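You operate a simulated robot arm through the tools that you are given. There is no shell and no other tool. Be economical: measure what you need, move in short steps, check, and stop when the job is done.

The job below is to be done with a simulated two-armed robot. You get a single attempt, and the scene is never put back.

## Task
On the top of the mixing bench, fold the flat blue rag in half.

It is judged by the outcome, as a careful person would: the job done as asked, and still so three seconds after it is handed in. It fails if anything else is knocked over, pushed out of place, dropped, spilled or broken. Flat cloth is picked up by pressing the open fingertips on it (5 to 10 N) and closing them slowly along it; thin cloth reads only 2 to 8 mm in the jaws.

## Robot
Two 6-joint arms with two-finger parallel grippers on one trunk, on a base that drives. Base frame: it is fixed to the floor where the robot stands at the start and does not move with it; the origin is under the middle of the robot, x ahead of it, y to its left, z up; the surface under the hand at the start is at about z = 80. Units: cm, rad, N and s.
The left shoulder is at the start at [-7.7, 17.7, 83.2], the right one opposite. With the tool pointing down near the work surface each hand reaches from about 10 to 72 cm from the robot's upright axis, wherever it stands, measured 20 degrees to its own side. Places, roughly: top of the mixing bench [50, -20, 80]. Payload 1.57 kg a hand.
The tool frame of a hand sits at the grasp point between the pads (the TCP): z along the fingers, y along the line on which they close. The tips reach 3 cm beyond it. The gripper opens to 8 cm. The fingers are 1.7 cm wide and 1.2 cm thick; the gripper's body (4 by 8.2 cm) begins 8 cm behind the TCP.
Orientation is that of the tool frame in the base frame, as a unit quaternion [x, y, z, w]. With the fingers straight down and closing along the base's y, the tool's x points along the base's -x, its y along +y and its z along -z.

## Interface
- The arms move only by the tool arm_command. It takes "left_motion", "right_motion" or both (then of equal length, played together; a hand with none holds still); each is a list of rows, each an object (a shift or turn left out is 0, a gripper value left out holds the last) with "translation": the shift along the tool's x, y, z in units of 30 mm (1.0 is 30 mm), a list of three; "angular": the turn, a rotation vector about the tool's x, y, z in units of 6 degrees (1.0 is 6 degrees), a list of three; "gripper": the opening, from 0 (shut) to 1 (fully open). In form: [{"translation": [tx, ty, tz], "angular": [ax, ay, az], "gripper": gripper}, ...]. A call has 1 to 8 rows; each row shifts and turns the commanded pose from where the row before left it, along the tool's axes as they then stand. A call with a number of a shift or a turn outside -1 to 1 is refused whole. Each row takes 0.2 s and may step no farther than 5 cm and 0.15 rad from the row before; otherwise, or with a gripper value out of range, the whole call is refused. Where a pose cannot be reached the arm comes as near as it can. A force on the tool above 40 N (or 10 N above the force at the start of the call, whichever is more), or a blocked arm, ends the call early, and 0.2 s more pass. Each finger travels about 7.2 cm/s and halts on what it meets, pressing with about 26 N; the grip force reading is that of the motor and also rises with nothing between the fingers. The clock runs only during rows and for 0.2 s after the last one: add rows that do not move to give the fingers time. The reply holds the time, the measured pose of the TCP, the force on the tool along the base axes, the opening and the grip force, in the units named above and with some noise, with the torque about the TCP (base axes, N m) and any sound that the robot's microphone picked up.
- Cameras (640 x 400 px; columns grow to the right, rows downward): "scene" is now at [2.86, -1.28, 154.62]; the picture's right is [-0.17, -0.99, 0.00], its down [-0.82, 0.14, -0.56] and it looks along [0.55, -0.09, -0.83] (base axes); focal length 257 px, centre (320, 200). "left" rides on the left gripper at [7.2, 0.7, -12.2] in its tool frame; the picture's right is [-0.09, 1.00, 0.00], its down [-0.84, -0.08, -0.54] and it looks along [-0.54, -0.05, 0.84] (tool axes); focal length 238 px, centre (320, 200). "right" rides on the right gripper at [7.2, -0.7, -12.2] in its tool frame; the picture's right is [0.09, 1.00, 0.00], its down [-0.84, 0.08, -0.54] and it looks along [-0.54, 0.05, 0.84] (tool axes); focal length 238 px, centre (320, 200). There is no depth. A picture from a camera that has moved, and an enlarged one, comes with that camera's place and axes in the base frame and with its lens.
- get_image(camera): a new picture of that camera. The clock stands still meanwhile.
- move_column(by): slides the trunk up (or, below 0, down) by that many cm; the arms and the scene camera ride with it, the base frame stays. It gives what a move gives, with no picture.
- steer(legs): drives the robot by 1 to 6 legs, each [ahead, left, turn to the left] in cm, cm and rad, along the robot's own axes; the way and the turn of a leg run together, so that a leg with both is an arc; at most 150 cm and 3.142 rad a leg. The arms and the cameras ride along, it lands a little off, and it stops where it bumps. It gives what a move gives.
- aim_head(pan, tilt): turns the head with the scene camera to pan (to the left, within 2.496 rad either way) and tilt (down, from -0.506 to 1.204), counted from straight ahead of the robot. It gives what a move gives.
- enlarge(camera, box): a new picture of the part [left, top, right, bottom] of that camera's present view, enlarged. The clock stands still meanwhile.
- hand_in(): hands the job in; it is judged then, once.

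Work in short steps. Places have to be worked out from the pictures, the camera data and where the tool is seen: move nearer, look again, correct. Check each grasp and each placing, and mend what went wrong. You have 120 turns and 100 pictures in all, those below and enlarged ones among them. Open the grippers and draw the arms clear of the work before you hand the job in, unless the task says otherwise; then end with one line.

The tools are called after "Emit:" as name(argument=value, ...) on one line, values as JSON. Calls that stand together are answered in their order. arm_command: Moves the arms, as the interface text tells. Its arguments: {"type":"object","properties":{"left_motion":{"type":"array","items":{"type":"object","properties":{"translation":{"type":"array","items":{"type":"number"}},"angular":{"type":"array","items":{"type":"number"}},"gripper":{"type":"number"}}}},"right_motion":{"type":"array","items":{"type":"object","properties":{"translation":{"type":"array","items":{"type":"number"}},"angular":{"type":"array","items":{"type":"number"}},"gripper":{"type":"number"}}}}},"required":[]} The other tools are called the same way: move_column (by) slides the trunk up or down; steer (legs) drives the base; aim_head (pan, tilt) turns the head that bears the scene camera; get_image (camera) takes a picture; enlarge (camera, box) takes an enlarged picture of a part of a camera's view; hand_in () hands the job in.

At the start:

```text
time_s: 0.0
left_tool_pos: [45.2, 0.78, 102.62]
left_ee_rot: [0.0, 1.0, 0.0, -0.001]
left_contact_force: [0.1, -0.4, -0.4]
left_torque: [0.0, 0.03, -0.04]
left_opening: 8.02
left_grip_force: 0.0
right_tool_pos: [35.53, -31.99, 95.07]
right_ee_rot: [0.0, 1.0, -0.001, 0.0]
right_contact_force: [0.4, -0.5, -0.3]
right_torque: [-0.02, 0.03, 0.01]
right_opening: 8.01
right_grip_force: 0.0
trunk travel left (down, up): [-27.5, 5.3]
robot x, y, heading: [-0.35, 0.29, 0.001]
head pan, tilt: [-0.171, 0.979]
```

scene: 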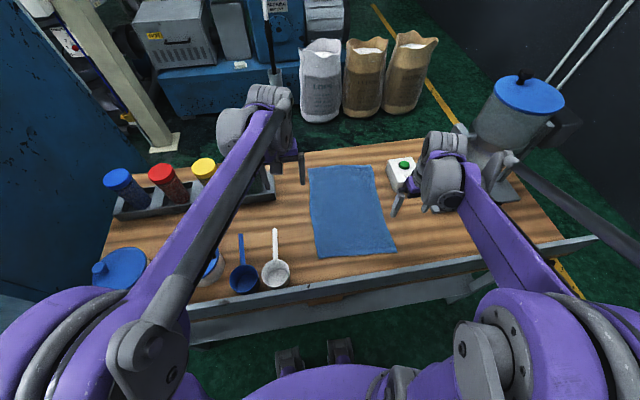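
right: 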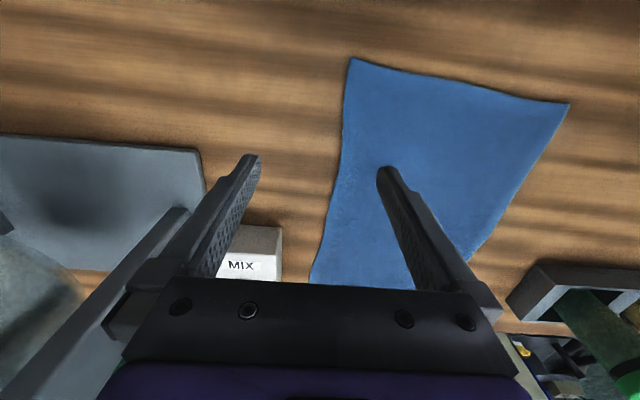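
left: 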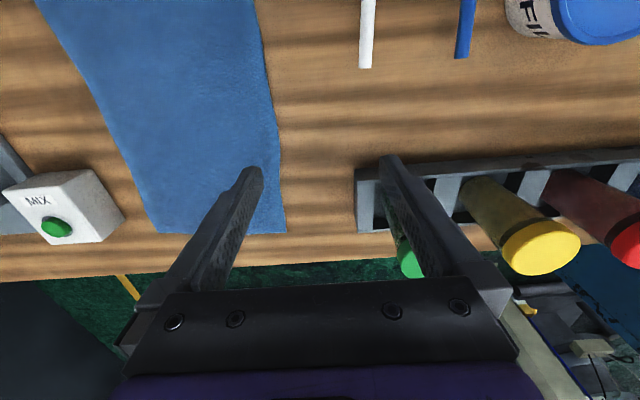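

The rag spans about x 31–67 and y −5 to −31. The far-left corner is a bit far for the left arm, so I may shift the base to the right. I'll look at that side first.

Emit:
aim_head(pan=-0.8, tilt=0.95)

Emit:
get_image(camera="scene")

```text
time_s: 1.0
left_tool_pos: [45.07, 0.81, 102.57]
left_ee_rot: [0.0, 1.0, 0.0, 0.0]
left_contact_force: [0.4, -0.4, 0.6]
left_torque: [0.04, 0.0, 0.04]
left_opening: 8.0
left_grip_force: 0.1
right_tool_pos: [35.48, -31.92, 95.08]
right_ee_rot: [0.001, 1.0, 0.0, 0.0]
right_contact_force: [0.2, 0.4, -0.1]
right_torque: [0.0, 0.0, 0.0]
right_opening: 7.98
right_grip_force: 0.1
trunk travel left (down, up): [-27.5, 5.3]
robot x, y, heading: [0.03, 0.26, 0.003]
head pan, tilt: [-0.799, 0.949]
```

```text
96 pictures are left
camera scene: at [0.95, -5.29, 154.84], right [-0.72, -0.7, 0.0], down [-0.57, 0.58, -0.58], along [0.41, -0.42, -0.81], focal length 257 px, centre (320, 200)
```

scene: 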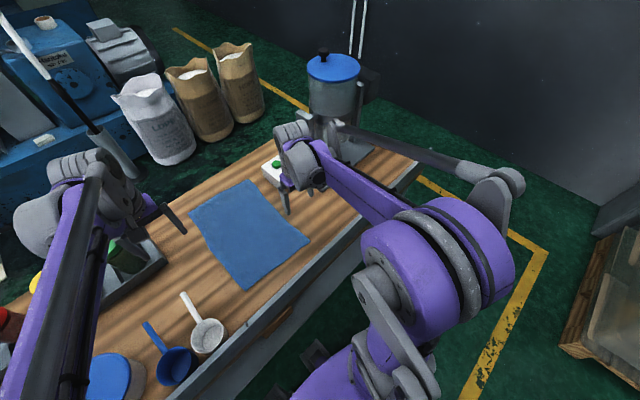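

The floor to the right is clear. I'll move the right hand up and 9 cm left so it stays clear of the MIX box, then shift the base 12 cm to the right.

Emit:
arm_command(right_motion=[{"translation": [0, 0.75, -0.8]}, {"translation": [0, 0.75, -0.8]}, {"translation": [0, 0.75, -0.6]}, {"translation": [0, 0.75, 0]}, {}])

Emit:
steer(legs=[[0, -12, 0]])

Emit:
aim_head(pan=-0.1, tilt=1.0)

Emit:
get_image(camera="scene")

Emit:
get_image(camera="right")

Emit:
get_image(camera="left")

```text
time_s: 2.2
left_tool_pos: [45.14, 0.88, 102.72]
left_ee_rot: [0.0, 1.0, 0.0, 0.001]
left_contact_force: [0.1, -0.4, 0.1]
left_torque: [-0.01, 0.0, -0.02]
left_opening: 8.01
left_grip_force: 0.0
right_tool_pos: [35.3, -22.87, 101.86]
right_ee_rot: [0.0, 1.0, 0.0, 0.0]
right_contact_force: [-0.5, 0.5, 0.1]
right_torque: [0.02, 0.0, 0.03]
right_opening: 8.02
right_grip_force: 0.2
trunk travel left (down, up): [-27.5, 5.3]
robot x, y, heading: [0.02, -0.01, -0.0]
head pan, tilt: [-0.799, 0.949]
```

```text
time_s: 3.9
left_tool_pos: [45.04, -10.77, 102.46]
left_ee_rot: [0.002, 1.0, -0.001, 0.0]
left_contact_force: [-0.2, 0.1, -0.4]
left_torque: [0.05, -0.01, 0.0]
left_opening: 8.01
left_grip_force: 0.0
right_tool_pos: [35.31, -34.47, 101.73]
right_ee_rot: [0.002, 1.0, -0.001, 0.0]
right_contact_force: [0.2, 0.0, 0.0]
right_torque: [-0.01, 0.01, 0.01]
right_opening: 8.02
right_grip_force: 0.1
trunk travel left (down, up): [-27.5, 5.3]
robot x, y, heading: [0.03, -11.61, -0.002]
head pan, tilt: [-0.799, 0.949]
```

```text
time_s: 5.0
left_tool_pos: [45.14, -10.81, 102.59]
left_ee_rot: [0.002, 1.0, 0.0, 0.0]
left_contact_force: [-0.3, 0.0, 0.8]
left_torque: [0.02, -0.03, 0.01]
left_opening: 8.0
left_grip_force: 0.1
right_tool_pos: [35.33, -34.45, 101.73]
right_ee_rot: [0.002, 1.0, -0.001, -0.001]
right_contact_force: [-1.2, -0.5, 0.9]
right_torque: [0.03, 0.0, 0.04]
right_opening: 8.02
right_grip_force: 0.1
trunk travel left (down, up): [-27.5, 5.3]
robot x, y, heading: [0.13, -11.17, -0.007]
head pan, tilt: [-0.099, 1.0]
```

```text
95 pictures are left
camera scene: at [2.78, -12.32, 154.48], right [-0.1, -0.99, 0.0], down [-0.84, 0.09, -0.54], along [0.54, -0.06, -0.84], focal length 257 px, centre (320, 200)
```

scene: 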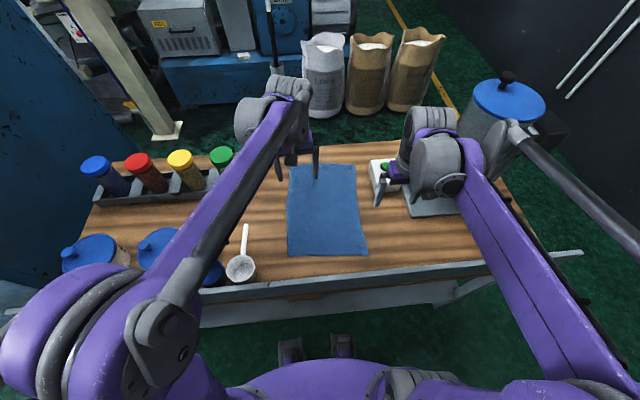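

```text
94 pictures are left
camera right: at [28.01, -35.18, 113.92], right [-0.09, 1.0, 0.0], down [0.84, 0.07, 0.54], along [0.54, 0.05, -0.84], focal length 238 px, centre (320, 200)
```

right: 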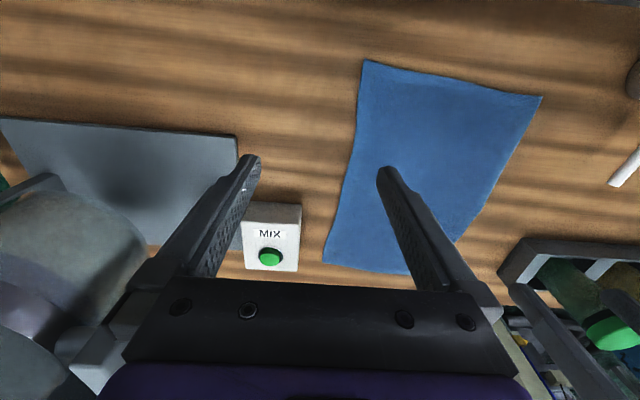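

```text
93 pictures are left
camera left: at [37.88, -10.02, 114.72], right [0.1, 1.0, 0.0], down [0.84, -0.08, 0.54], along [0.54, -0.05, -0.84], focal length 238 px, centre (320, 200)
```

left: 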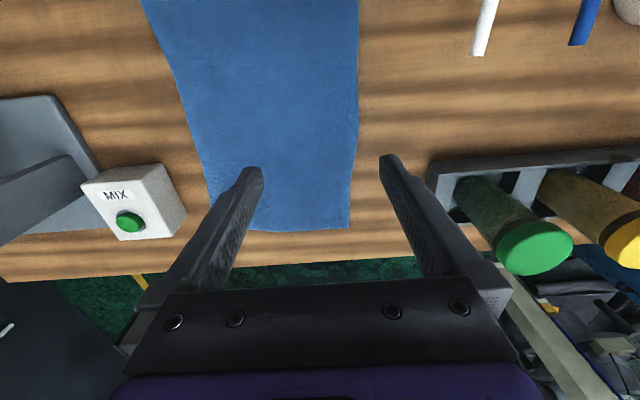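

From the hand cameras the corners come out at NR≈(29,−29.4), NL≈(31.3,−5.1), FR≈(64.3,−31) and FL≈(67.3,−7). I plan to pinch both near corners a little inside the edges. Both hands go above them now with the fingers half closed.

Emit:
arm_command(left_motion=[{"translation": [0.78, 0.17, 0.84], "gripper": 0.45}, {"translation": [0.78, 0.17, 0.84]}, {"translation": [0.78, 0.17, 0.84]}, {"translation": [0.78, 0.17, 0.84]}, {"translation": [0.78, 0.17, 0.84]}, {}, {}], right_motion=[{"translation": [0.25, 0.55, 0.78], "gripper": 0.45}, {"translation": [0.25, 0.55, 0.78]}, {"translation": [0.25, 0.55, 0.78]}, {"translation": [0.25, 0.55, 0.78]}, {"translation": [0.25, 0.55, 0.78]}, {}, {}])

Emit:
get_image(camera="right")

Emit:
get_image(camera="left")

Emit:
enlarge(camera="scene", box=[200, 140, 440, 290])

```text
time_s: 6.6
left_tool_pos: [33.37, -8.3, 89.77]
left_ee_rot: [0.002, 1.0, 0.0, 0.0]
left_contact_force: [-0.7, -0.3, -0.2]
left_torque: [0.02, 0.02, 0.01]
left_opening: 3.59
left_grip_force: 0.0
right_tool_pos: [31.63, -26.31, 90.01]
right_ee_rot: [0.002, 1.0, 0.001, 0.0]
right_contact_force: [0.0, -0.6, 0.3]
right_torque: [0.01, 0.0, 0.02]
right_opening: 3.57
right_grip_force: 0.1
trunk travel left (down, up): [-27.5, 5.3]
robot x, y, heading: [-0.33, -11.36, -0.004]
head pan, tilt: [-0.099, 1.0]
```

```text
92 pictures are left
camera right: at [24.33, -26.97, 102.18], right [-0.09, 1.0, 0.0], down [0.84, 0.07, 0.54], along [0.54, 0.05, -0.84], focal length 238 px, centre (320, 200)
```

right: 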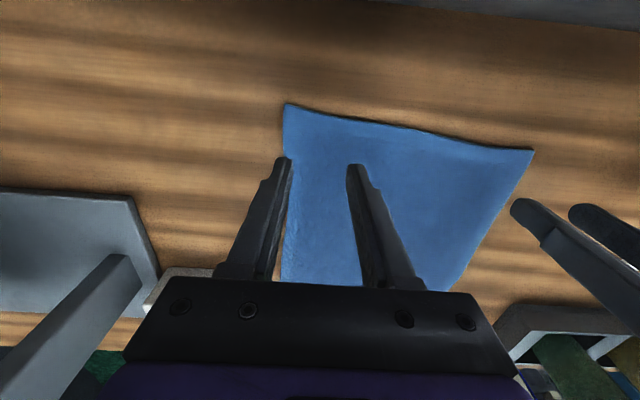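

```text
91 pictures are left
camera left: at [26.07, -7.5, 101.94], right [0.1, 1.0, 0.0], down [0.84, -0.08, 0.54], along [0.54, -0.05, -0.84], focal length 238 px, centre (320, 200)
```

left: 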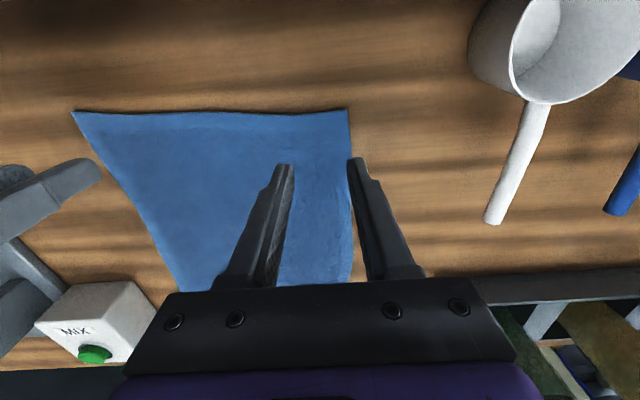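

```text
2.67 times, centred on (320, 215) of scene
camera zoom: at [2.78, -12.29, 154.48], right [-0.1, -0.99, 0.0], down [-0.84, 0.09, -0.54], along [0.54, -0.06, -0.84], focal length 684 px, centre (320, 160)
```

zoom: 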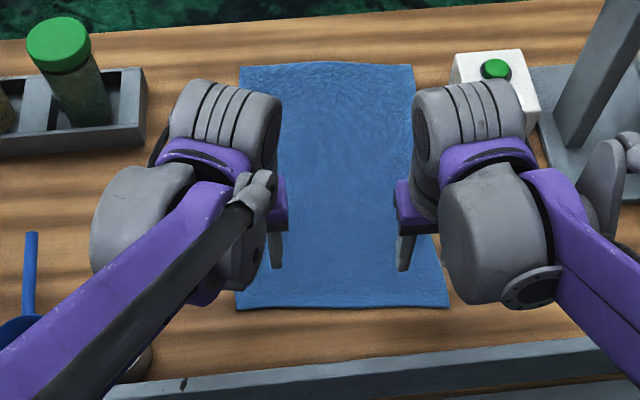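

The corners match my estimates. I'll shift both hands slightly inward and come down to just above the cloth.

Emit:
arm_command(left_motion=[{"translation": [0, -0.27, 0.5]}, {"translation": [0, 0, 0.8]}, {"translation": [0, 0, 0.7]}, {}], right_motion=[{"translation": [0, 0.15, 0.6]}, {"translation": [0, 0, 0.8]}, {"translation": [0, 0, 0.7]}, {}])

```text
time_s: 7.6
left_tool_pos: [33.2, -8.99, 84.05]
left_ee_rot: [0.001, 1.0, 0.0, 0.0]
left_contact_force: [0.2, 0.0, 0.8]
left_torque: [0.0, 0.02, 0.08]
left_opening: 3.61
left_grip_force: 0.1
right_tool_pos: [31.54, -25.73, 83.66]
right_ee_rot: [0.001, 1.0, 0.0, 0.0]
right_contact_force: [0.6, 0.3, -0.2]
right_torque: [-0.02, 0.0, -0.03]
right_opening: 3.61
right_grip_force: 0.1
trunk travel left (down, up): [-27.5, 5.3]
robot x, y, heading: [0.12, -11.51, -0.008]
head pan, tilt: [-0.099, 1.0]
```

The tips are about 1 cm above the surface. I'll lower in small steps to find contact.

Emit:
arm_command(left_motion=[{"translation": [0, 0, 0.12]}, {"translation": [0, 0, 0.12]}, {"translation": [0, 0, 0.05]}, {}], right_motion=[{"translation": [0, 0, 0.1]}, {"translation": [0, 0, 0.05]}, {"translation": [0, 0, 0.05]}, {}])

```text
time_s: 8.6
left_tool_pos: [33.38, -8.98, 83.29]
left_ee_rot: [0.001, 1.0, 0.0, 0.001]
left_contact_force: [2.4, 0.6, 31.5]
left_torque: [0.03, -0.03, -0.01]
left_opening: 3.6
left_grip_force: 0.1
right_tool_pos: [31.52, -25.81, 83.1]
right_ee_rot: [0.001, 1.0, -0.001, 0.001]
right_contact_force: [4.3, -1.7, 20.9]
right_torque: [-0.02, -0.11, 0.02]
right_opening: 3.56
right_grip_force: 0.1
trunk travel left (down, up): [-27.5, 5.3]
robot x, y, heading: [0.49, -11.6, -0.01]
head pan, tilt: [-0.099, 1.0]
```

Contact is firm, at 31 N left and 21 N right. I'll ease up to the 5–10 N range.

Emit:
arm_command(left_motion=[{"translation": [0, 0, -0.04]}, {}], right_motion=[{"translation": [0, 0, -0.02]}, {}])

```text
time_s: 9.2
left_tool_pos: [33.45, -9.1, 83.31]
left_ee_rot: [0.001, 1.0, 0.0, 0.0]
left_contact_force: [-0.7, 1.2, 13.6]
left_torque: [0.02, 0.06, 0.0]
left_opening: 3.6
left_grip_force: 0.1
right_tool_pos: [31.56, -25.65, 83.2]
right_ee_rot: [0.001, 1.0, 0.0, 0.001]
right_contact_force: [3.7, -2.2, 21.7]
right_torque: [0.01, -0.1, -0.01]
right_opening: 3.59
right_grip_force: 0.0
trunk travel left (down, up): [-27.5, 5.3]
robot x, y, heading: [0.09, -11.47, -0.003]
head pan, tilt: [-0.099, 1.0]
```

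The left slope is about 15 N per mm. I'll ease a little more, the right hand further.

Emit:
arm_command(left_motion=[{"translation": [0, 0, -0.01]}, {}], right_motion=[{"translation": [0, 0, -0.03]}, {}])

```text
time_s: 9.8
left_tool_pos: [33.37, -9.11, 83.23]
left_ee_rot: [0.002, 1.0, 0.0, 0.0]
left_contact_force: [-0.6, 3.3, 12.4]
left_torque: [0.09, 0.08, 0.0]
left_opening: 3.6
left_grip_force: 0.0
right_tool_pos: [31.58, -25.73, 83.39]
right_ee_rot: [0.002, 1.0, -0.001, 0.0]
right_contact_force: [1.2, -0.2, 6.6]
right_torque: [0.0, -0.05, 0.02]
right_opening: 3.58
right_grip_force: 0.0
trunk travel left (down, up): [-27.5, 5.3]
robot x, y, heading: [-0.12, -11.77, -0.002]
head pan, tilt: [-0.099, 1.0]
```

The forces are now 12 N and 7 N. I'll close both grippers slowly.

Emit:
arm_command(left_motion=[{"translation": [0, 0, -0.01], "gripper": 0.39}, {"gripper": 0.33}, {"gripper": 0.27}, {"gripper": 0.21}, {"gripper": 0.15}, {"gripper": 0.09}, {"gripper": 0.03}, {"gripper": 0}], right_motion=[{"gripper": 0.39}, {"gripper": 0.33}, {"gripper": 0.27}, {"gripper": 0.21}, {"gripper": 0.15}, {"gripper": 0.09}, {"gripper": 0.03}, {"gripper": 0}])

Emit:
get_image(camera="right")

Emit:
get_image(camera="left")

```text
time_s: 11.6
left_tool_pos: [33.4, -8.99, 83.27]
left_ee_rot: [0.002, 1.0, -0.001, 0.0]
left_contact_force: [-0.9, -15.7, 4.2]
left_torque: [-0.48, 0.04, 0.08]
left_opening: 0.42
left_grip_force: 25.1
right_tool_pos: [31.57, -25.57, 83.36]
right_ee_rot: [0.001, 1.0, 0.001, 0.0]
right_contact_force: [0.8, 15.8, 4.8]
right_torque: [0.48, -0.05, 0.04]
right_opening: 0.43
right_grip_force: 24.8
trunk travel left (down, up): [-27.5, 5.3]
robot x, y, heading: [0.05, -11.82, 0.002]
head pan, tilt: [-0.099, 1.0]
```

```text
89 pictures are left
camera right: at [24.3, -26.36, 95.53], right [-0.09, 1.0, 0.0], down [0.84, 0.07, 0.54], along [0.54, 0.05, -0.84], focal length 238 px, centre (320, 200)
```

right: 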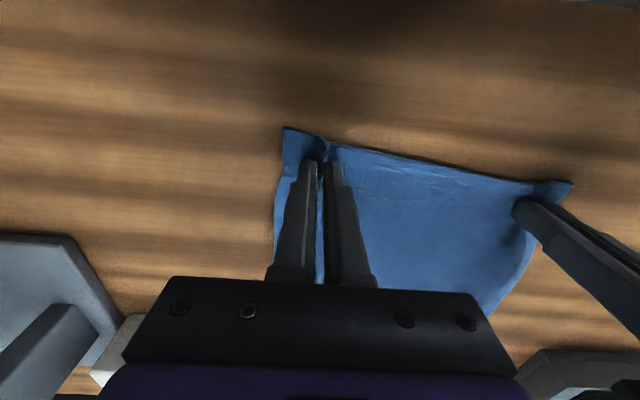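

```text
88 pictures are left
camera left: at [26.19, -8.26, 95.47], right [0.1, 1.0, 0.0], down [0.84, -0.08, 0.54], along [0.54, -0.05, -0.84], focal length 238 px, centre (320, 200)
```

left: 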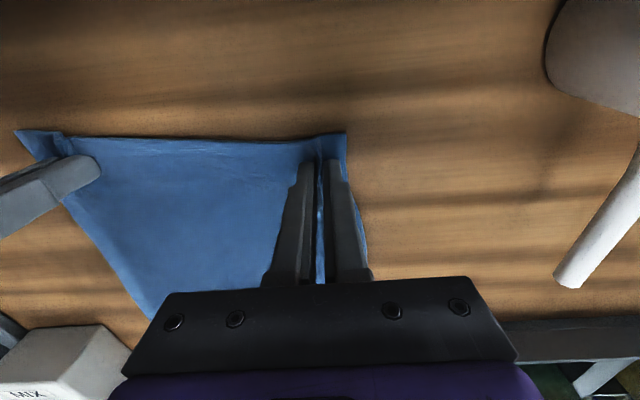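

Both grips read 4 mm with cloth visible between the jaws. Next is the first half of the fold arc, up and forward, with the hands eased slightly together.

Emit:
arm_command(left_motion=[{"translation": [-0.1, -0.1, -0.91]}, {"translation": [-0.3, -0.08, -0.88]}, {"translation": [-0.49, -0.03, -0.81]}, {"translation": [-0.66, -0.03, -0.71]}, {"translation": [-0.8, -0.03, -0.58]}, {"translation": [-0.91, -0.03, -0.43]}, {"translation": [-0.99, -0.03, -0.27]}, {"translation": [-1.0, -0.03, -0.09]}], right_motion=[{"translation": [-0.1, 0.1, -0.91]}, {"translation": [-0.28, 0.04, -0.88]}, {"translation": [-0.47, -0.03, -0.81]}, {"translation": [-0.63, -0.03, -0.71]}, {"translation": [-0.76, -0.03, -0.58]}, {"translation": [-0.87, -0.03, -0.43]}, {"translation": [-0.94, -0.03, -0.27]}, {"translation": [-0.95, -0.03, -0.09]}])

Emit:
get_image(camera="scene")

Emit:
get_image(camera="right")

```text
time_s: 13.4
left_tool_pos: [49.44, -10.23, 97.43]
left_ee_rot: [0.001, 1.0, 0.001, -0.002]
left_contact_force: [0.3, -3.5, 0.5]
left_torque: [-0.04, 0.05, -0.01]
left_opening: 0.37
left_grip_force: 24.6
right_tool_pos: [46.73, -25.98, 97.23]
right_ee_rot: [0.002, 1.0, -0.001, -0.001]
right_contact_force: [1.0, 2.6, -0.2]
right_torque: [0.09, 0.01, -0.01]
right_opening: 0.38
right_grip_force: 25.1
trunk travel left (down, up): [-27.5, 5.3]
robot x, y, heading: [-0.16, -11.83, -0.006]
head pan, tilt: [-0.099, 1.0]
```

```text
87 pictures are left
camera scene: at [3.0, -12.32, 154.48], right [-0.1, -0.99, 0.0], down [-0.84, 0.09, -0.54], along [0.54, -0.06, -0.84], focal length 257 px, centre (320, 200)
```

scene: 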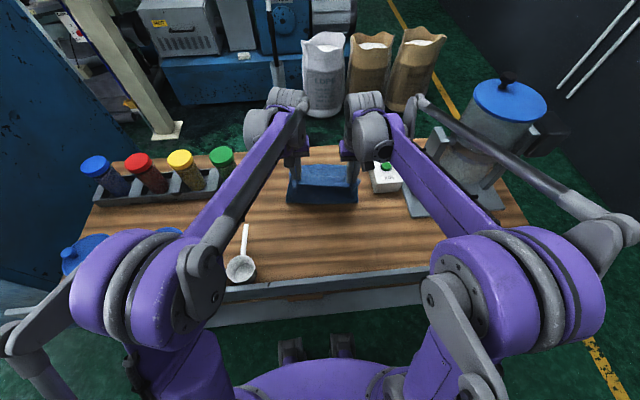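

```text
86 pictures are left
camera right: at [39.45, -26.51, 109.49], right [-0.09, 1.0, 0.0], down [0.84, 0.07, 0.54], along [0.54, 0.05, -0.84], focal length 238 px, centre (320, 200)
```

right: 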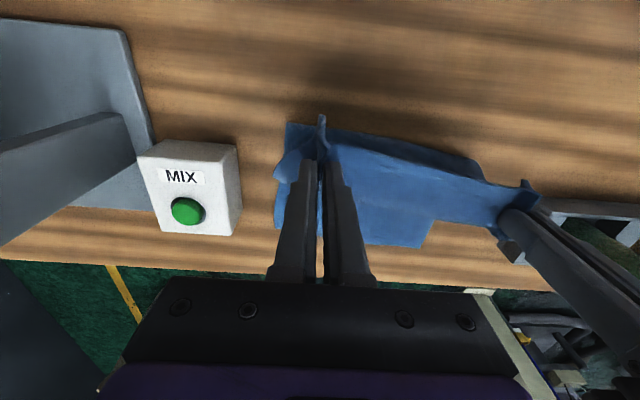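

The cloth hangs properly from both hands. Now the second half of the arc, forward and down, stopping just above the far edge.

Emit:
arm_command(left_motion=[{"translation": [-1.0, -0.03, 0.05]}, {"translation": [-0.97, -0.03, 0.25]}, {"translation": [-0.9, -0.03, 0.43]}, {"translation": [-0.8, -0.03, 0.56]}, {"translation": [-0.66, -0.03, 0.7]}, {"translation": [-0.49, -0.03, 0.75]}, {"translation": [-0.3, -0.03, 0.75]}, {"translation": [-0.1, -0.03, 0.5]}], right_motion=[{"translation": [-0.95, -0.03, 0.05]}, {"translation": [-0.94, -0.03, 0.25]}, {"translation": [-0.87, -0.03, 0.43]}, {"translation": [-0.76, -0.03, 0.56]}, {"translation": [-0.63, -0.03, 0.7]}, {"translation": [-0.47, -0.03, 0.75]}, {"translation": [-0.28, -0.03, 0.75]}, {"translation": [-0.1, -0.03, 0.5]}])

Emit:
get_image(camera="scene")

Emit:
get_image(camera="right")

Emit:
get_image(camera="left")

```text
time_s: 15.2
left_tool_pos: [64.75, -10.91, 85.38]
left_ee_rot: [0.003, 1.0, 0.0, 0.0]
left_contact_force: [-0.8, -5.7, 0.4]
left_torque: [-0.16, 0.03, 0.02]
left_opening: 0.37
left_grip_force: 24.5
right_tool_pos: [61.62, -26.78, 85.27]
right_ee_rot: [0.002, 1.0, 0.0, 0.001]
right_contact_force: [1.1, 6.1, 1.2]
right_torque: [0.18, -0.06, 0.03]
right_opening: 0.39
right_grip_force: 24.8
trunk travel left (down, up): [-27.5, 5.3]
robot x, y, heading: [0.11, -12.01, -0.001]
head pan, tilt: [-0.099, 1.0]
```

```text
85 pictures are left
camera scene: at [2.81, -12.3, 154.48], right [-0.1, -0.99, 0.0], down [-0.84, 0.09, -0.54], along [0.54, -0.06, -0.84], focal length 257 px, centre (320, 200)
```

scene: 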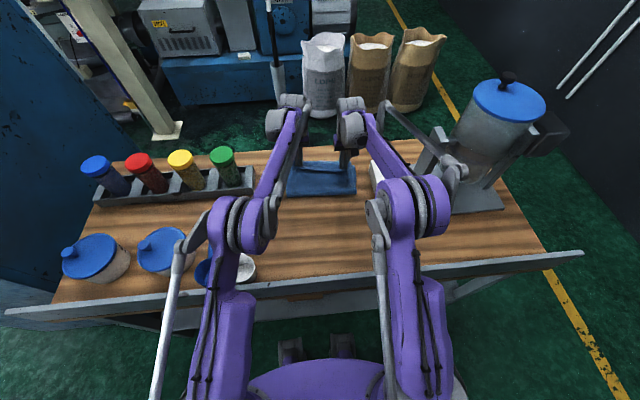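

```text
84 pictures are left
camera right: at [54.41, -27.49, 97.52], right [-0.09, 1.0, 0.0], down [0.84, 0.07, 0.54], along [0.54, 0.05, -0.84], focal length 238 px, centre (320, 200)
```

right: 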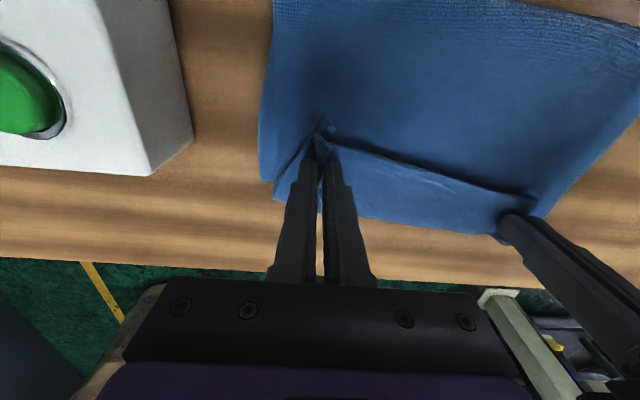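

```text
83 pictures are left
camera left: at [57.56, -10.11, 97.47], right [0.1, 1.0, 0.0], down [0.84, -0.08, 0.54], along [0.54, -0.05, -0.84], focal length 238 px, centre (320, 200)
```

left: 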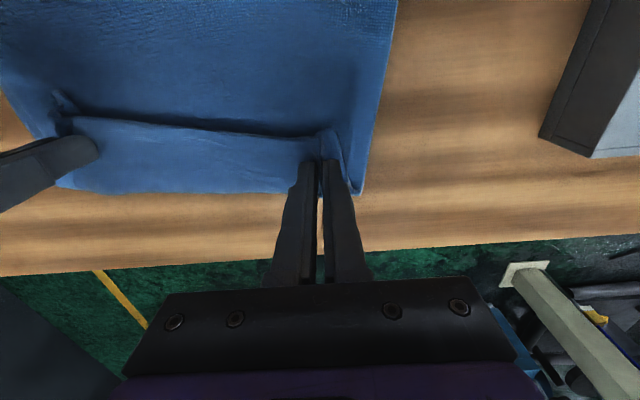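

The hands are over the far edge. Because the fingers stayed upright, a hem strip of about 2–3 cm is likely turned back. I'll lower, open gently, and see how it lies before mending it.

Emit:
arm_command(left_motion=[{"translation": [0, 0, 0.25]}, {"translation": [0, 0, 0.2]}, {"gripper": 0.1}, {"gripper": 0.2}, {"gripper": 0.3}, {}, {}], right_motion=[{"translation": [0, 0, 0.25]}, {"translation": [0, 0, 0.2]}, {"gripper": 0.1}, {"gripper": 0.2}, {"gripper": 0.3}, {}, {}])

Emit:
get_image(camera="right")

Emit:
get_image(camera="left")

```text
time_s: 16.8
left_tool_pos: [64.72, -10.89, 84.1]
left_ee_rot: [0.002, 1.0, 0.001, 0.0]
left_contact_force: [0.2, 1.5, 2.2]
left_torque: [0.04, -0.02, 0.01]
left_opening: 2.24
left_grip_force: 0.1
right_tool_pos: [61.47, -26.73, 83.99]
right_ee_rot: [0.002, 1.0, -0.001, 0.0]
right_contact_force: [-0.2, -1.5, 3.7]
right_torque: [-0.05, 0.01, 0.01]
right_opening: 2.09
right_grip_force: 0.1
trunk travel left (down, up): [-27.5, 5.3]
robot x, y, heading: [0.0, -11.49, -0.0]
head pan, tilt: [-0.099, 1.0]
```

```text
82 pictures are left
camera right: at [54.27, -27.51, 96.15], right [-0.09, 1.0, 0.0], down [0.84, 0.07, 0.54], along [0.54, 0.05, -0.84], focal length 238 px, centre (320, 200)
```

right: 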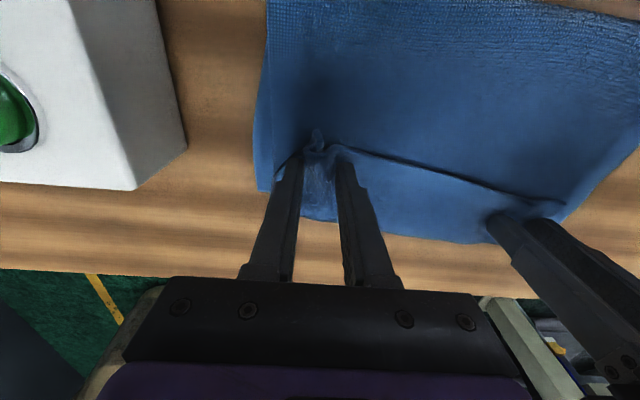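

```text
81 pictures are left
camera left: at [57.46, -10.13, 96.19], right [0.1, 1.0, 0.0], down [0.84, -0.08, 0.54], along [0.54, -0.05, -0.84], focal length 238 px, centre (320, 200)
```

left: 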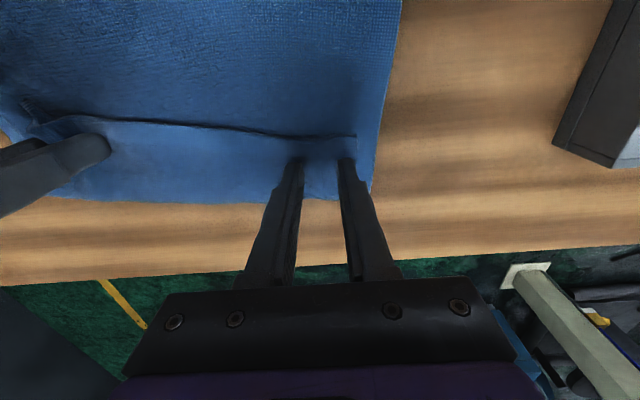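

The cloth is released. I'll raise both hands straight up and look at the result.

Emit:
arm_command(left_motion=[{"translation": [0, 0, -0.5], "gripper": 0.35}, {"translation": [0, 0, -1]}, {"translation": [0.3, 0, -1]}, {"translation": [0.5, 0, -1]}, {"translation": [1, 0.5, -0.5]}, {"translation": [1, 0.5, 0]}, {}], right_motion=[{"translation": [0, 0, -0.5], "gripper": 0.35}, {"translation": [0, 0, -1]}, {"translation": [0.3, 0, -1]}, {"translation": [0.5, 0, -1]}, {"translation": [1, -0.5, -0.5]}, {"translation": [1, -0.5, 0]}, {}])

Emit:
get_image(camera="right")

Emit:
get_image(camera="left")

Emit:
enlarge(camera="scene", box=[240, 120, 400, 220])

```text
time_s: 18.4
left_tool_pos: [56.58, -8.13, 96.04]
left_ee_rot: [0.002, 1.0, 0.0, 0.0]
left_contact_force: [0.5, 0.0, 0.1]
left_torque: [0.0, 0.0, -0.03]
left_opening: 2.8
left_grip_force: 0.1
right_tool_pos: [53.22, -29.85, 96.24]
right_ee_rot: [0.002, 1.0, 0.0, 0.0]
right_contact_force: [-0.2, 0.3, 0.3]
right_torque: [0.02, -0.02, -0.01]
right_opening: 2.79
right_grip_force: 0.1
trunk travel left (down, up): [-27.5, 5.3]
robot x, y, heading: [0.22, -11.0, -0.006]
head pan, tilt: [-0.099, 1.0]
```

```text
80 pictures are left
camera right: at [45.97, -30.48, 108.38], right [-0.09, 1.0, 0.0], down [0.84, 0.07, 0.54], along [0.54, 0.05, -0.84], focal length 238 px, centre (320, 200)
```

right: 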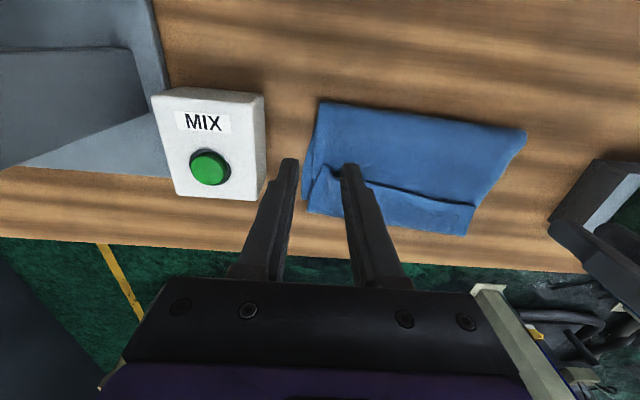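

```text
79 pictures are left
camera left: at [49.31, -7.28, 108.15], right [0.1, 1.0, 0.0], down [0.84, -0.08, 0.54], along [0.54, -0.05, -0.84], focal length 238 px, centre (320, 200)
```

left: 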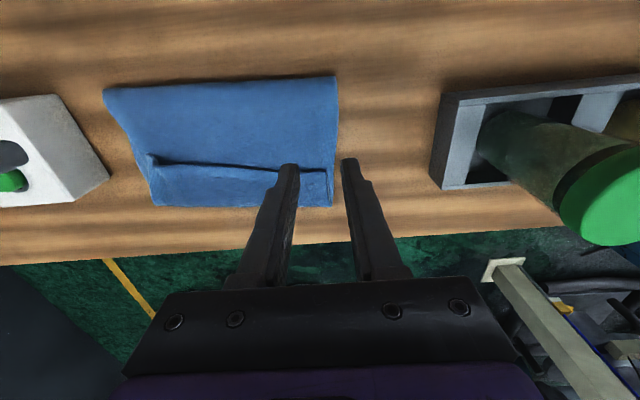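

```text
4.00 times, centred on (320, 170) of scene
camera zoom: at [2.92, -12.31, 154.48], right [-0.1, -0.99, 0.0], down [-0.84, 0.09, -0.54], along [0.54, -0.06, -0.84], focal length 1026 px, centre (320, 320)
```

zoom: 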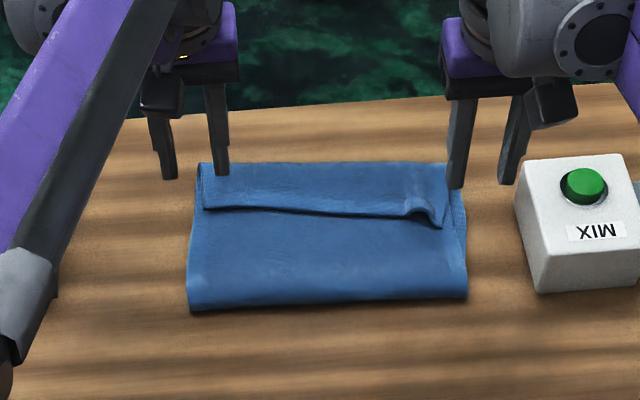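

The fold is good but a hem of about 5 cm is turned back. I'll push the hem's free edge forward to unroll it, then regrip the edge from the far side. That needs more reach, so I'll drive forward 6 cm first.

Emit:
steer(legs=[[6, 0, 0]])

```text
time_s: 19.3
left_tool_pos: [62.48, -8.2, 95.97]
left_ee_rot: [0.003, 1.0, 0.001, -0.001]
left_contact_force: [0.7, -0.2, 0.7]
left_torque: [0.0, 0.0, -0.02]
left_opening: 2.8
left_grip_force: 0.1
right_tool_pos: [59.03, -29.82, 96.22]
right_ee_rot: [0.003, 1.0, -0.001, 0.0]
right_contact_force: [1.0, -0.4, 0.5]
right_torque: [0.03, 0.02, -0.01]
right_opening: 2.81
right_grip_force: 0.1
trunk travel left (down, up): [-27.5, 5.3]
robot x, y, heading: [5.95, -11.79, -0.004]
head pan, tilt: [-0.099, 1.0]
```

The drive met no obstacle. I'll position the open hands just behind the hem edge, above the body layer.

Emit:
arm_command(left_motion=[{"translation": [0.3, -0.4, 0.7], "gripper": 0.75}, {"translation": [0.3, -0.4, 0.8]}, {"translation": [0.3, -0.4, 0.8]}, {"translation": [0.15, -0.07, 0.8]}, {}, {}], right_motion=[{"translation": [0.15, 0.5, 0.7], "gripper": 0.75}, {"translation": [0.15, 0.5, 0.8]}, {"translation": [0.15, 0.5, 0.8]}, {"translation": [0.13, 0.44, 0.8]}, {}, {}])

Emit:
get_image(camera="right")

Emit:
get_image(camera="left")

```text
time_s: 20.7
left_tool_pos: [59.25, -11.85, 86.63]
left_ee_rot: [0.002, 1.0, 0.0, 0.001]
left_contact_force: [0.4, -0.2, -0.2]
left_torque: [0.0, -0.03, 0.01]
left_opening: 6.0
left_grip_force: 0.1
right_tool_pos: [57.27, -24.09, 86.93]
right_ee_rot: [0.002, 1.0, 0.0, 0.0]
right_contact_force: [-0.1, -0.6, 0.4]
right_torque: [-0.03, -0.03, 0.0]
right_opening: 6.02
right_grip_force: 0.0
trunk travel left (down, up): [-27.5, 5.3]
robot x, y, heading: [5.64, -11.42, -0.004]
head pan, tilt: [-0.099, 1.0]
```

```text
77 pictures are left
camera right: at [50.05, -24.71, 99.03], right [-0.09, 1.0, 0.0], down [0.84, 0.07, 0.54], along [0.54, 0.05, -0.84], focal length 238 px, centre (320, 200)
```

right: 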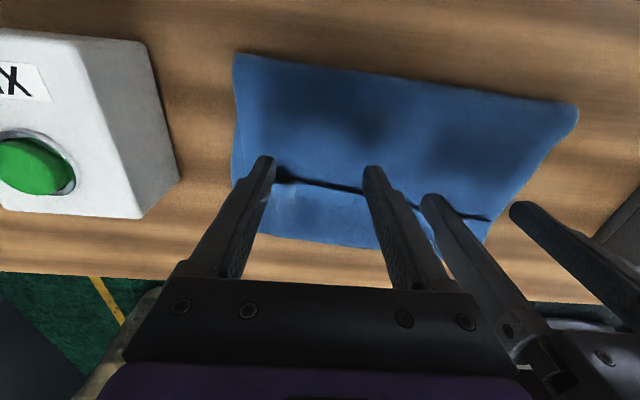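

```text
76 pictures are left
camera left: at [52.05, -11.1, 98.7], right [0.1, 1.0, 0.0], down [0.84, -0.08, 0.54], along [0.54, -0.05, -0.84], focal length 238 px, centre (320, 200)
```

left: 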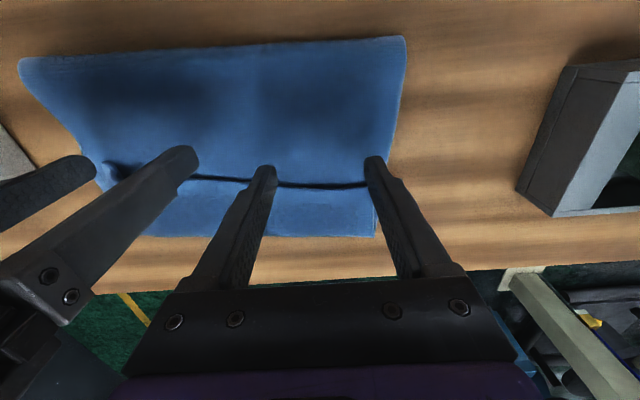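

The hem line is at x≈61.7–62.6 on the left and 59.6–60.2 on the right, and the tips sit 1.5–2 cm behind it. I'll lower to a light touch.

Emit:
arm_command(left_motion=[{"translation": [0, 0, 0.5]}, {"translation": [0, 0, 0.22]}, {"translation": [0, 0, 0.05]}, {}], right_motion=[{"translation": [0, 0, 0.6]}, {"translation": [0, 0, 0.22]}, {"translation": [0, 0, 0.05]}, {}])

```text
time_s: 21.7
left_tool_pos: [59.3, -11.96, 84.59]
left_ee_rot: [0.002, 1.0, 0.0, -0.001]
left_contact_force: [-0.7, 0.8, -0.6]
left_torque: [0.03, 0.01, 0.0]
left_opening: 6.02
left_grip_force: 0.1
right_tool_pos: [57.25, -23.99, 84.32]
right_ee_rot: [0.003, 1.0, -0.001, 0.0]
right_contact_force: [1.0, -0.3, -0.2]
right_torque: [-0.01, 0.0, -0.01]
right_opening: 5.97
right_grip_force: 0.0
trunk travel left (down, up): [-27.5, 5.3]
robot x, y, heading: [5.52, -11.73, -0.004]
head pan, tilt: [-0.099, 1.0]
```

There is still no contact, so I'll continue in finer steps.

Emit:
arm_command(left_motion=[{"translation": [0, 0, 0.08]}, {"translation": [0, 0, 0.06]}, {"translation": [0, 0, 0.03]}, {}], right_motion=[{"translation": [0, 0, 0.06]}, {"translation": [0, 0, 0.03]}, {"translation": [0, 0, 0.03]}, {}])

```text
time_s: 22.7
left_tool_pos: [59.3, -11.88, 83.84]
left_ee_rot: [0.003, 1.0, 0.0, 0.0]
left_contact_force: [0.3, -0.4, -0.1]
left_torque: [0.02, 0.04, -0.01]
left_opening: 6.0
left_grip_force: 0.0
right_tool_pos: [57.27, -24.03, 84.06]
right_ee_rot: [0.002, 1.0, 0.0, 0.001]
right_contact_force: [0.0, 0.6, 1.2]
right_torque: [0.01, 0.0, -0.01]
right_opening: 5.98
right_grip_force: 0.1
trunk travel left (down, up): [-27.5, 5.3]
robot x, y, heading: [5.32, -11.45, -0.007]
head pan, tilt: [-0.099, 1.0]
```

The tips are about at cloth level. I'll push forward 4 cm slowly.

Emit:
arm_command(left_motion=[{"translation": [-0.2, 0, 0.02]}, {"translation": [-0.2, 0, 0]}, {"translation": [-0.2, 0, 0]}, {"translation": [-0.2, 0, 0]}, {"translation": [-0.2, 0, 0]}, {"translation": [-0.2, 0, 0]}, {"translation": [-0.2, 0, 0]}], right_motion=[{"translation": [-0.2, 0, 0]}, {"translation": [-0.2, 0, 0]}, {"translation": [-0.2, 0, 0]}, {"translation": [-0.2, 0, 0]}, {"translation": [-0.2, 0, 0]}, {"translation": [-0.2, 0, 0]}, {"translation": [-0.2, 0, 0]}])

Emit:
get_image(camera="right")

Emit:
get_image(camera="left")

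```text
time_s: 24.3
left_tool_pos: [63.33, -11.98, 83.78]
left_ee_rot: [0.002, 1.0, 0.0, 0.0]
left_contact_force: [-0.2, -0.5, 0.5]
left_torque: [0.01, -0.01, 0.0]
left_opening: 5.98
left_grip_force: 0.1
right_tool_pos: [61.54, -24.03, 83.99]
right_ee_rot: [0.003, 1.0, 0.0, 0.0]
right_contact_force: [-0.3, 0.2, 0.1]
right_torque: [0.03, 0.0, 0.0]
right_opening: 6.01
right_grip_force: 0.0
trunk travel left (down, up): [-27.5, 5.3]
robot x, y, heading: [5.94, -11.39, -0.004]
head pan, tilt: [-0.099, 1.0]
```

```text
75 pictures are left
camera right: at [54.22, -24.71, 96.1], right [-0.09, 1.0, 0.0], down [0.84, 0.07, 0.54], along [0.54, 0.05, -0.84], focal length 238 px, centre (320, 200)
```

right: 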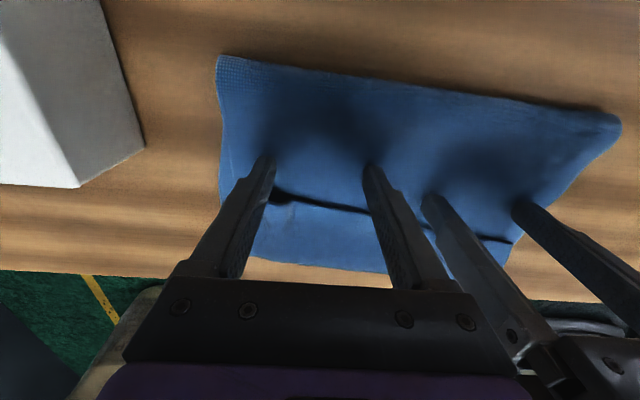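

```text
74 pictures are left
camera left: at [56.17, -11.11, 95.99], right [0.1, 1.0, 0.0], down [0.84, -0.08, 0.54], along [0.54, -0.05, -0.84], focal length 238 px, centre (320, 200)
```

left: 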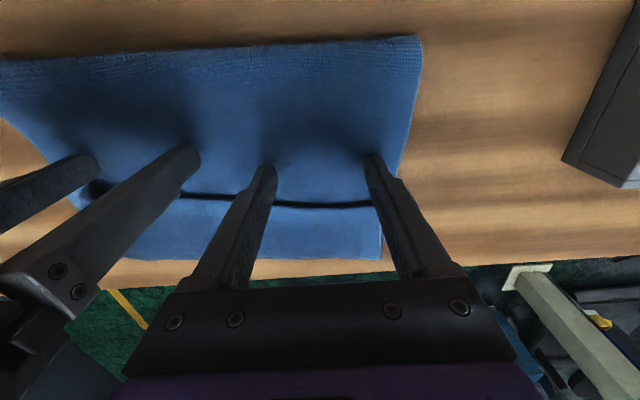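

The whole rag slid 4 cm forward instead of unrolling, so pushing doesn't work. I'll raise the hands, then pinch only the hem's top layer near its free edge and redo the arc with the cloth taut.

Emit:
arm_command(left_motion=[{"translation": [0, 0, -0.7]}, {"translation": [0.3, 0.3, -0.9], "gripper": 0.4}, {"translation": [0.5, 0.3, -0.9]}, {}], right_motion=[{"translation": [0, 0, -0.7]}, {"translation": [0.3, -0.3, -0.9], "gripper": 0.4}, {"translation": [0.5, -0.3, -0.9]}, {}])

Emit:
get_image(camera="right")

Emit:
get_image(camera="left")

Emit:
enlarge(camera="scene", box=[240, 120, 400, 220])

```text
time_s: 25.3
left_tool_pos: [61.01, -10.25, 91.58]
left_ee_rot: [0.003, 1.0, 0.0, 0.0]
left_contact_force: [-0.3, 0.1, 0.7]
left_torque: [0.0, 0.01, 0.01]
left_opening: 3.21
left_grip_force: 0.1
right_tool_pos: [59.2, -25.94, 91.5]
right_ee_rot: [0.001, 1.0, 0.0, 0.0]
right_contact_force: [0.2, 1.9, -0.6]
right_torque: [0.01, 0.01, 0.02]
right_opening: 3.18
right_grip_force: 0.0
trunk travel left (down, up): [-27.5, 5.3]
robot x, y, heading: [5.72, -11.44, -0.009]
head pan, tilt: [-0.099, 1.0]
```

```text
73 pictures are left
camera right: at [51.95, -26.58, 103.68], right [-0.09, 1.0, 0.0], down [0.84, 0.07, 0.54], along [0.54, 0.05, -0.84], focal length 238 px, centre (320, 200)
```

right: 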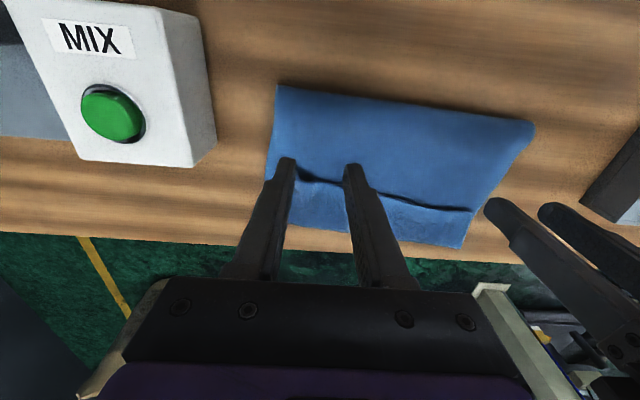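

```text
72 pictures are left
camera left: at [53.78, -9.49, 103.56], right [0.1, 1.0, 0.0], down [0.84, -0.08, 0.54], along [0.54, -0.05, -0.84], focal length 238 px, centre (320, 200)
```

left: 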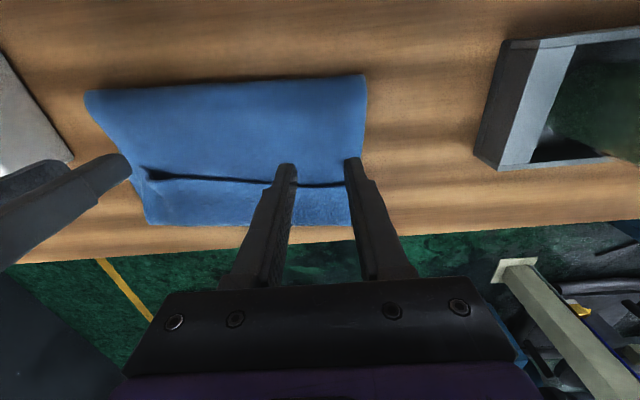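

```text
4.00 times, centred on (320, 170) of scene
camera zoom: at [8.77, -12.34, 154.48], right [-0.1, -0.99, 0.0], down [-0.84, 0.09, -0.54], along [0.54, -0.06, -0.84], focal length 1026 px, centre (320, 320)
```

zoom: 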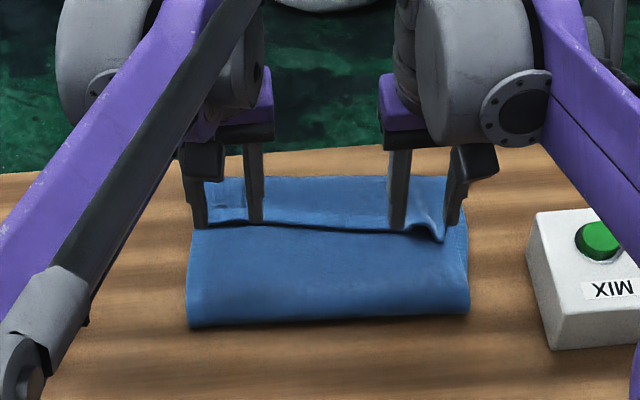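

Hem edge now: left x≈66.4 at y −10.6, right x≈64.5 at y −25. I'll move 1 cm onto the hem on both sides and come down to just above it.

Emit:
arm_command(left_motion=[{"translation": [-0.7, 0, 0.4]}, {"translation": [-0.7, 0, 0.6]}, {"translation": [-0.77, -0.07, 0.7]}, {"translation": [0, 0, 0.6]}, {}], right_motion=[{"translation": [-0.7, 0.2, 0.4]}, {"translation": [-0.7, 0.2, 0.6]}, {"translation": [-0.73, 0.07, 0.7]}, {"translation": [0, 0, 0.6]}, {}])

Emit:
get_image(camera="right")

Emit:
get_image(camera="left")

```text
time_s: 26.5
left_tool_pos: [67.49, -10.37, 84.52]
left_ee_rot: [0.003, 1.0, 0.0, 0.0]
left_contact_force: [0.5, 0.5, 1.7]
left_torque: [0.01, -0.02, -0.01]
left_opening: 3.21
left_grip_force: 0.1
right_tool_pos: [65.41, -24.44, 84.48]
right_ee_rot: [0.002, 1.0, 0.0, 0.0]
right_contact_force: [0.8, 0.7, 0.7]
right_torque: [-0.01, -0.03, 0.02]
right_opening: 3.19
right_grip_force: 0.1
trunk travel left (down, up): [-27.5, 5.3]
robot x, y, heading: [5.8, -11.43, -0.006]
head pan, tilt: [-0.099, 1.0]
```

```text
70 pictures are left
camera right: at [58.23, -25.11, 96.69], right [-0.09, 1.0, 0.0], down [0.84, 0.07, 0.54], along [0.54, 0.05, -0.84], focal length 238 px, centre (320, 200)
```

right: 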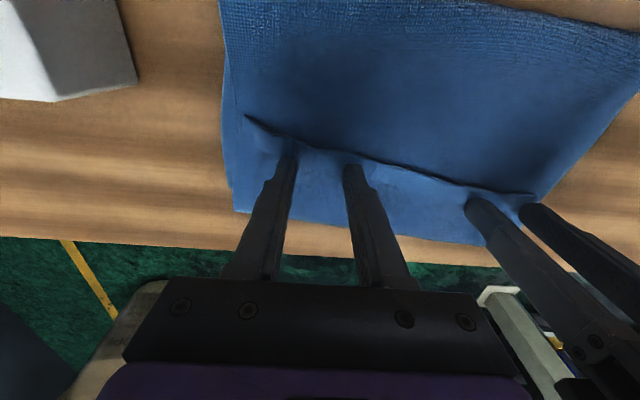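

```text
69 pictures are left
camera left: at [60.21, -9.54, 96.62], right [0.1, 1.0, 0.0], down [0.84, -0.08, 0.54], along [0.54, -0.05, -0.84], focal length 238 px, centre (320, 200)
```

left: 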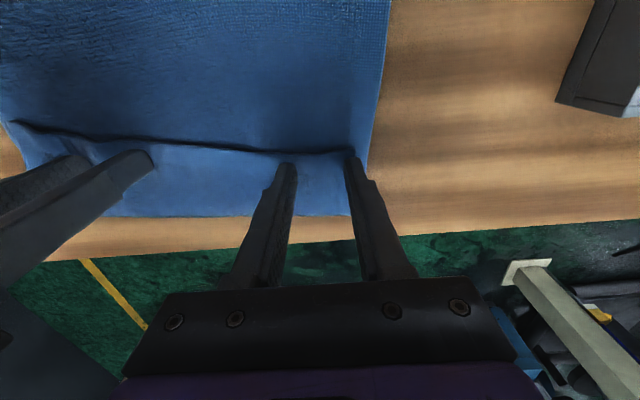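

The fingertips sit on the hem just inside its free edge. I'll shift the left hand slightly inward and descend to about 2–4 N.

Emit:
arm_command(left_motion=[{"translation": [0, -0.2, 0]}, {"translation": [0, 0, 0.06]}, {"translation": [0, 0, 0.06]}, {}], right_motion=[{}, {"translation": [0, 0, 0.06]}, {"translation": [0, 0, 0.06]}, {}])

```text
time_s: 27.5
left_tool_pos: [67.47, -11.02, 84.17]
left_ee_rot: [0.002, 1.0, 0.0, -0.001]
left_contact_force: [0.3, 0.4, 2.2]
left_torque: [0.03, -0.01, 0.0]
left_opening: 3.16
left_grip_force: 0.1
right_tool_pos: [65.46, -24.52, 84.22]
right_ee_rot: [0.003, 1.0, 0.0, 0.0]
right_contact_force: [0.5, -0.5, 1.7]
right_torque: [0.01, 0.02, -0.04]
right_opening: 3.22
right_grip_force: 0.1
trunk travel left (down, up): [-27.5, 5.3]
robot x, y, heading: [5.94, -11.36, -0.002]
head pan, tilt: [-0.099, 1.0]
```

The force is a light 2 N. I'll go down another 1 mm and close slowly.

Emit:
arm_command(left_motion=[{"translation": [0, 0, 0.04]}, {"gripper": 0.34}, {"gripper": 0.28}, {"gripper": 0.22}, {"gripper": 0.16}, {"gripper": 0.1}, {"gripper": 0.04}, {"gripper": 0}], right_motion=[{"translation": [0, 0, 0.04]}, {"gripper": 0.34}, {"gripper": 0.28}, {"gripper": 0.22}, {"gripper": 0.16}, {"gripper": 0.1}, {"gripper": 0.04}, {"gripper": 0}])

Emit:
get_image(camera="right")

Emit:
get_image(camera="left")

```text
time_s: 29.3
left_tool_pos: [67.35, -11.19, 84.06]
left_ee_rot: [0.003, 1.0, -0.001, 0.0]
left_contact_force: [-1.5, -15.2, 4.7]
left_torque: [-0.46, 0.08, 0.04]
left_opening: 0.39
left_grip_force: 25.0
right_tool_pos: [65.48, -24.42, 84.1]
right_ee_rot: [0.002, 1.0, 0.001, 0.0]
right_contact_force: [1.7, 16.0, 4.0]
right_torque: [0.51, -0.02, 0.03]
right_opening: 0.83
right_grip_force: 26.3
trunk travel left (down, up): [-27.5, 5.3]
robot x, y, heading: [5.93, -11.87, -0.008]
head pan, tilt: [-0.099, 1.0]
```

```text
68 pictures are left
camera right: at [58.21, -25.07, 96.25], right [-0.09, 1.0, 0.0], down [0.84, 0.07, 0.54], along [0.54, 0.05, -0.84], focal length 238 px, centre (320, 200)
```

right: 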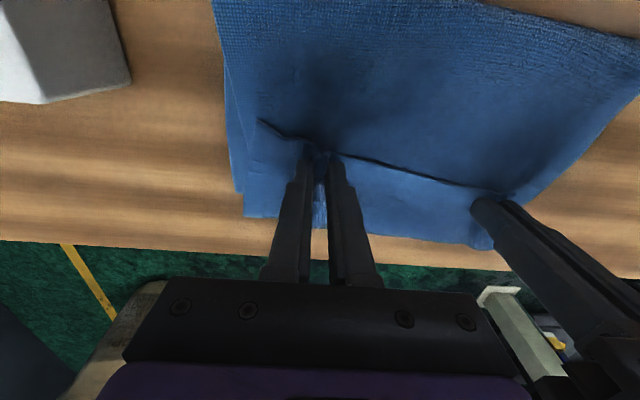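

```text
67 pictures are left
camera left: at [60.15, -10.31, 96.15], right [0.1, 1.0, 0.0], down [0.84, -0.08, 0.54], along [0.54, -0.05, -0.84], focal length 238 px, centre (320, 200)
```

left: 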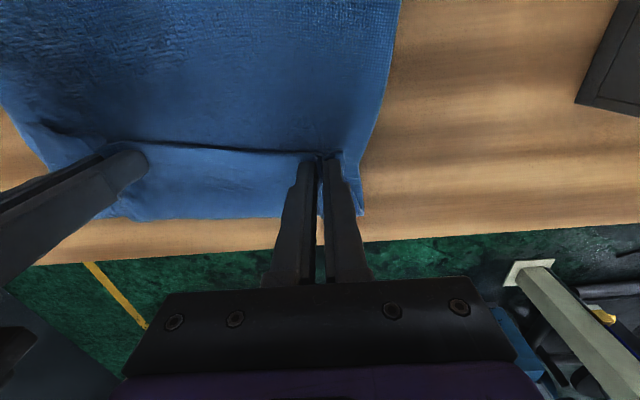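

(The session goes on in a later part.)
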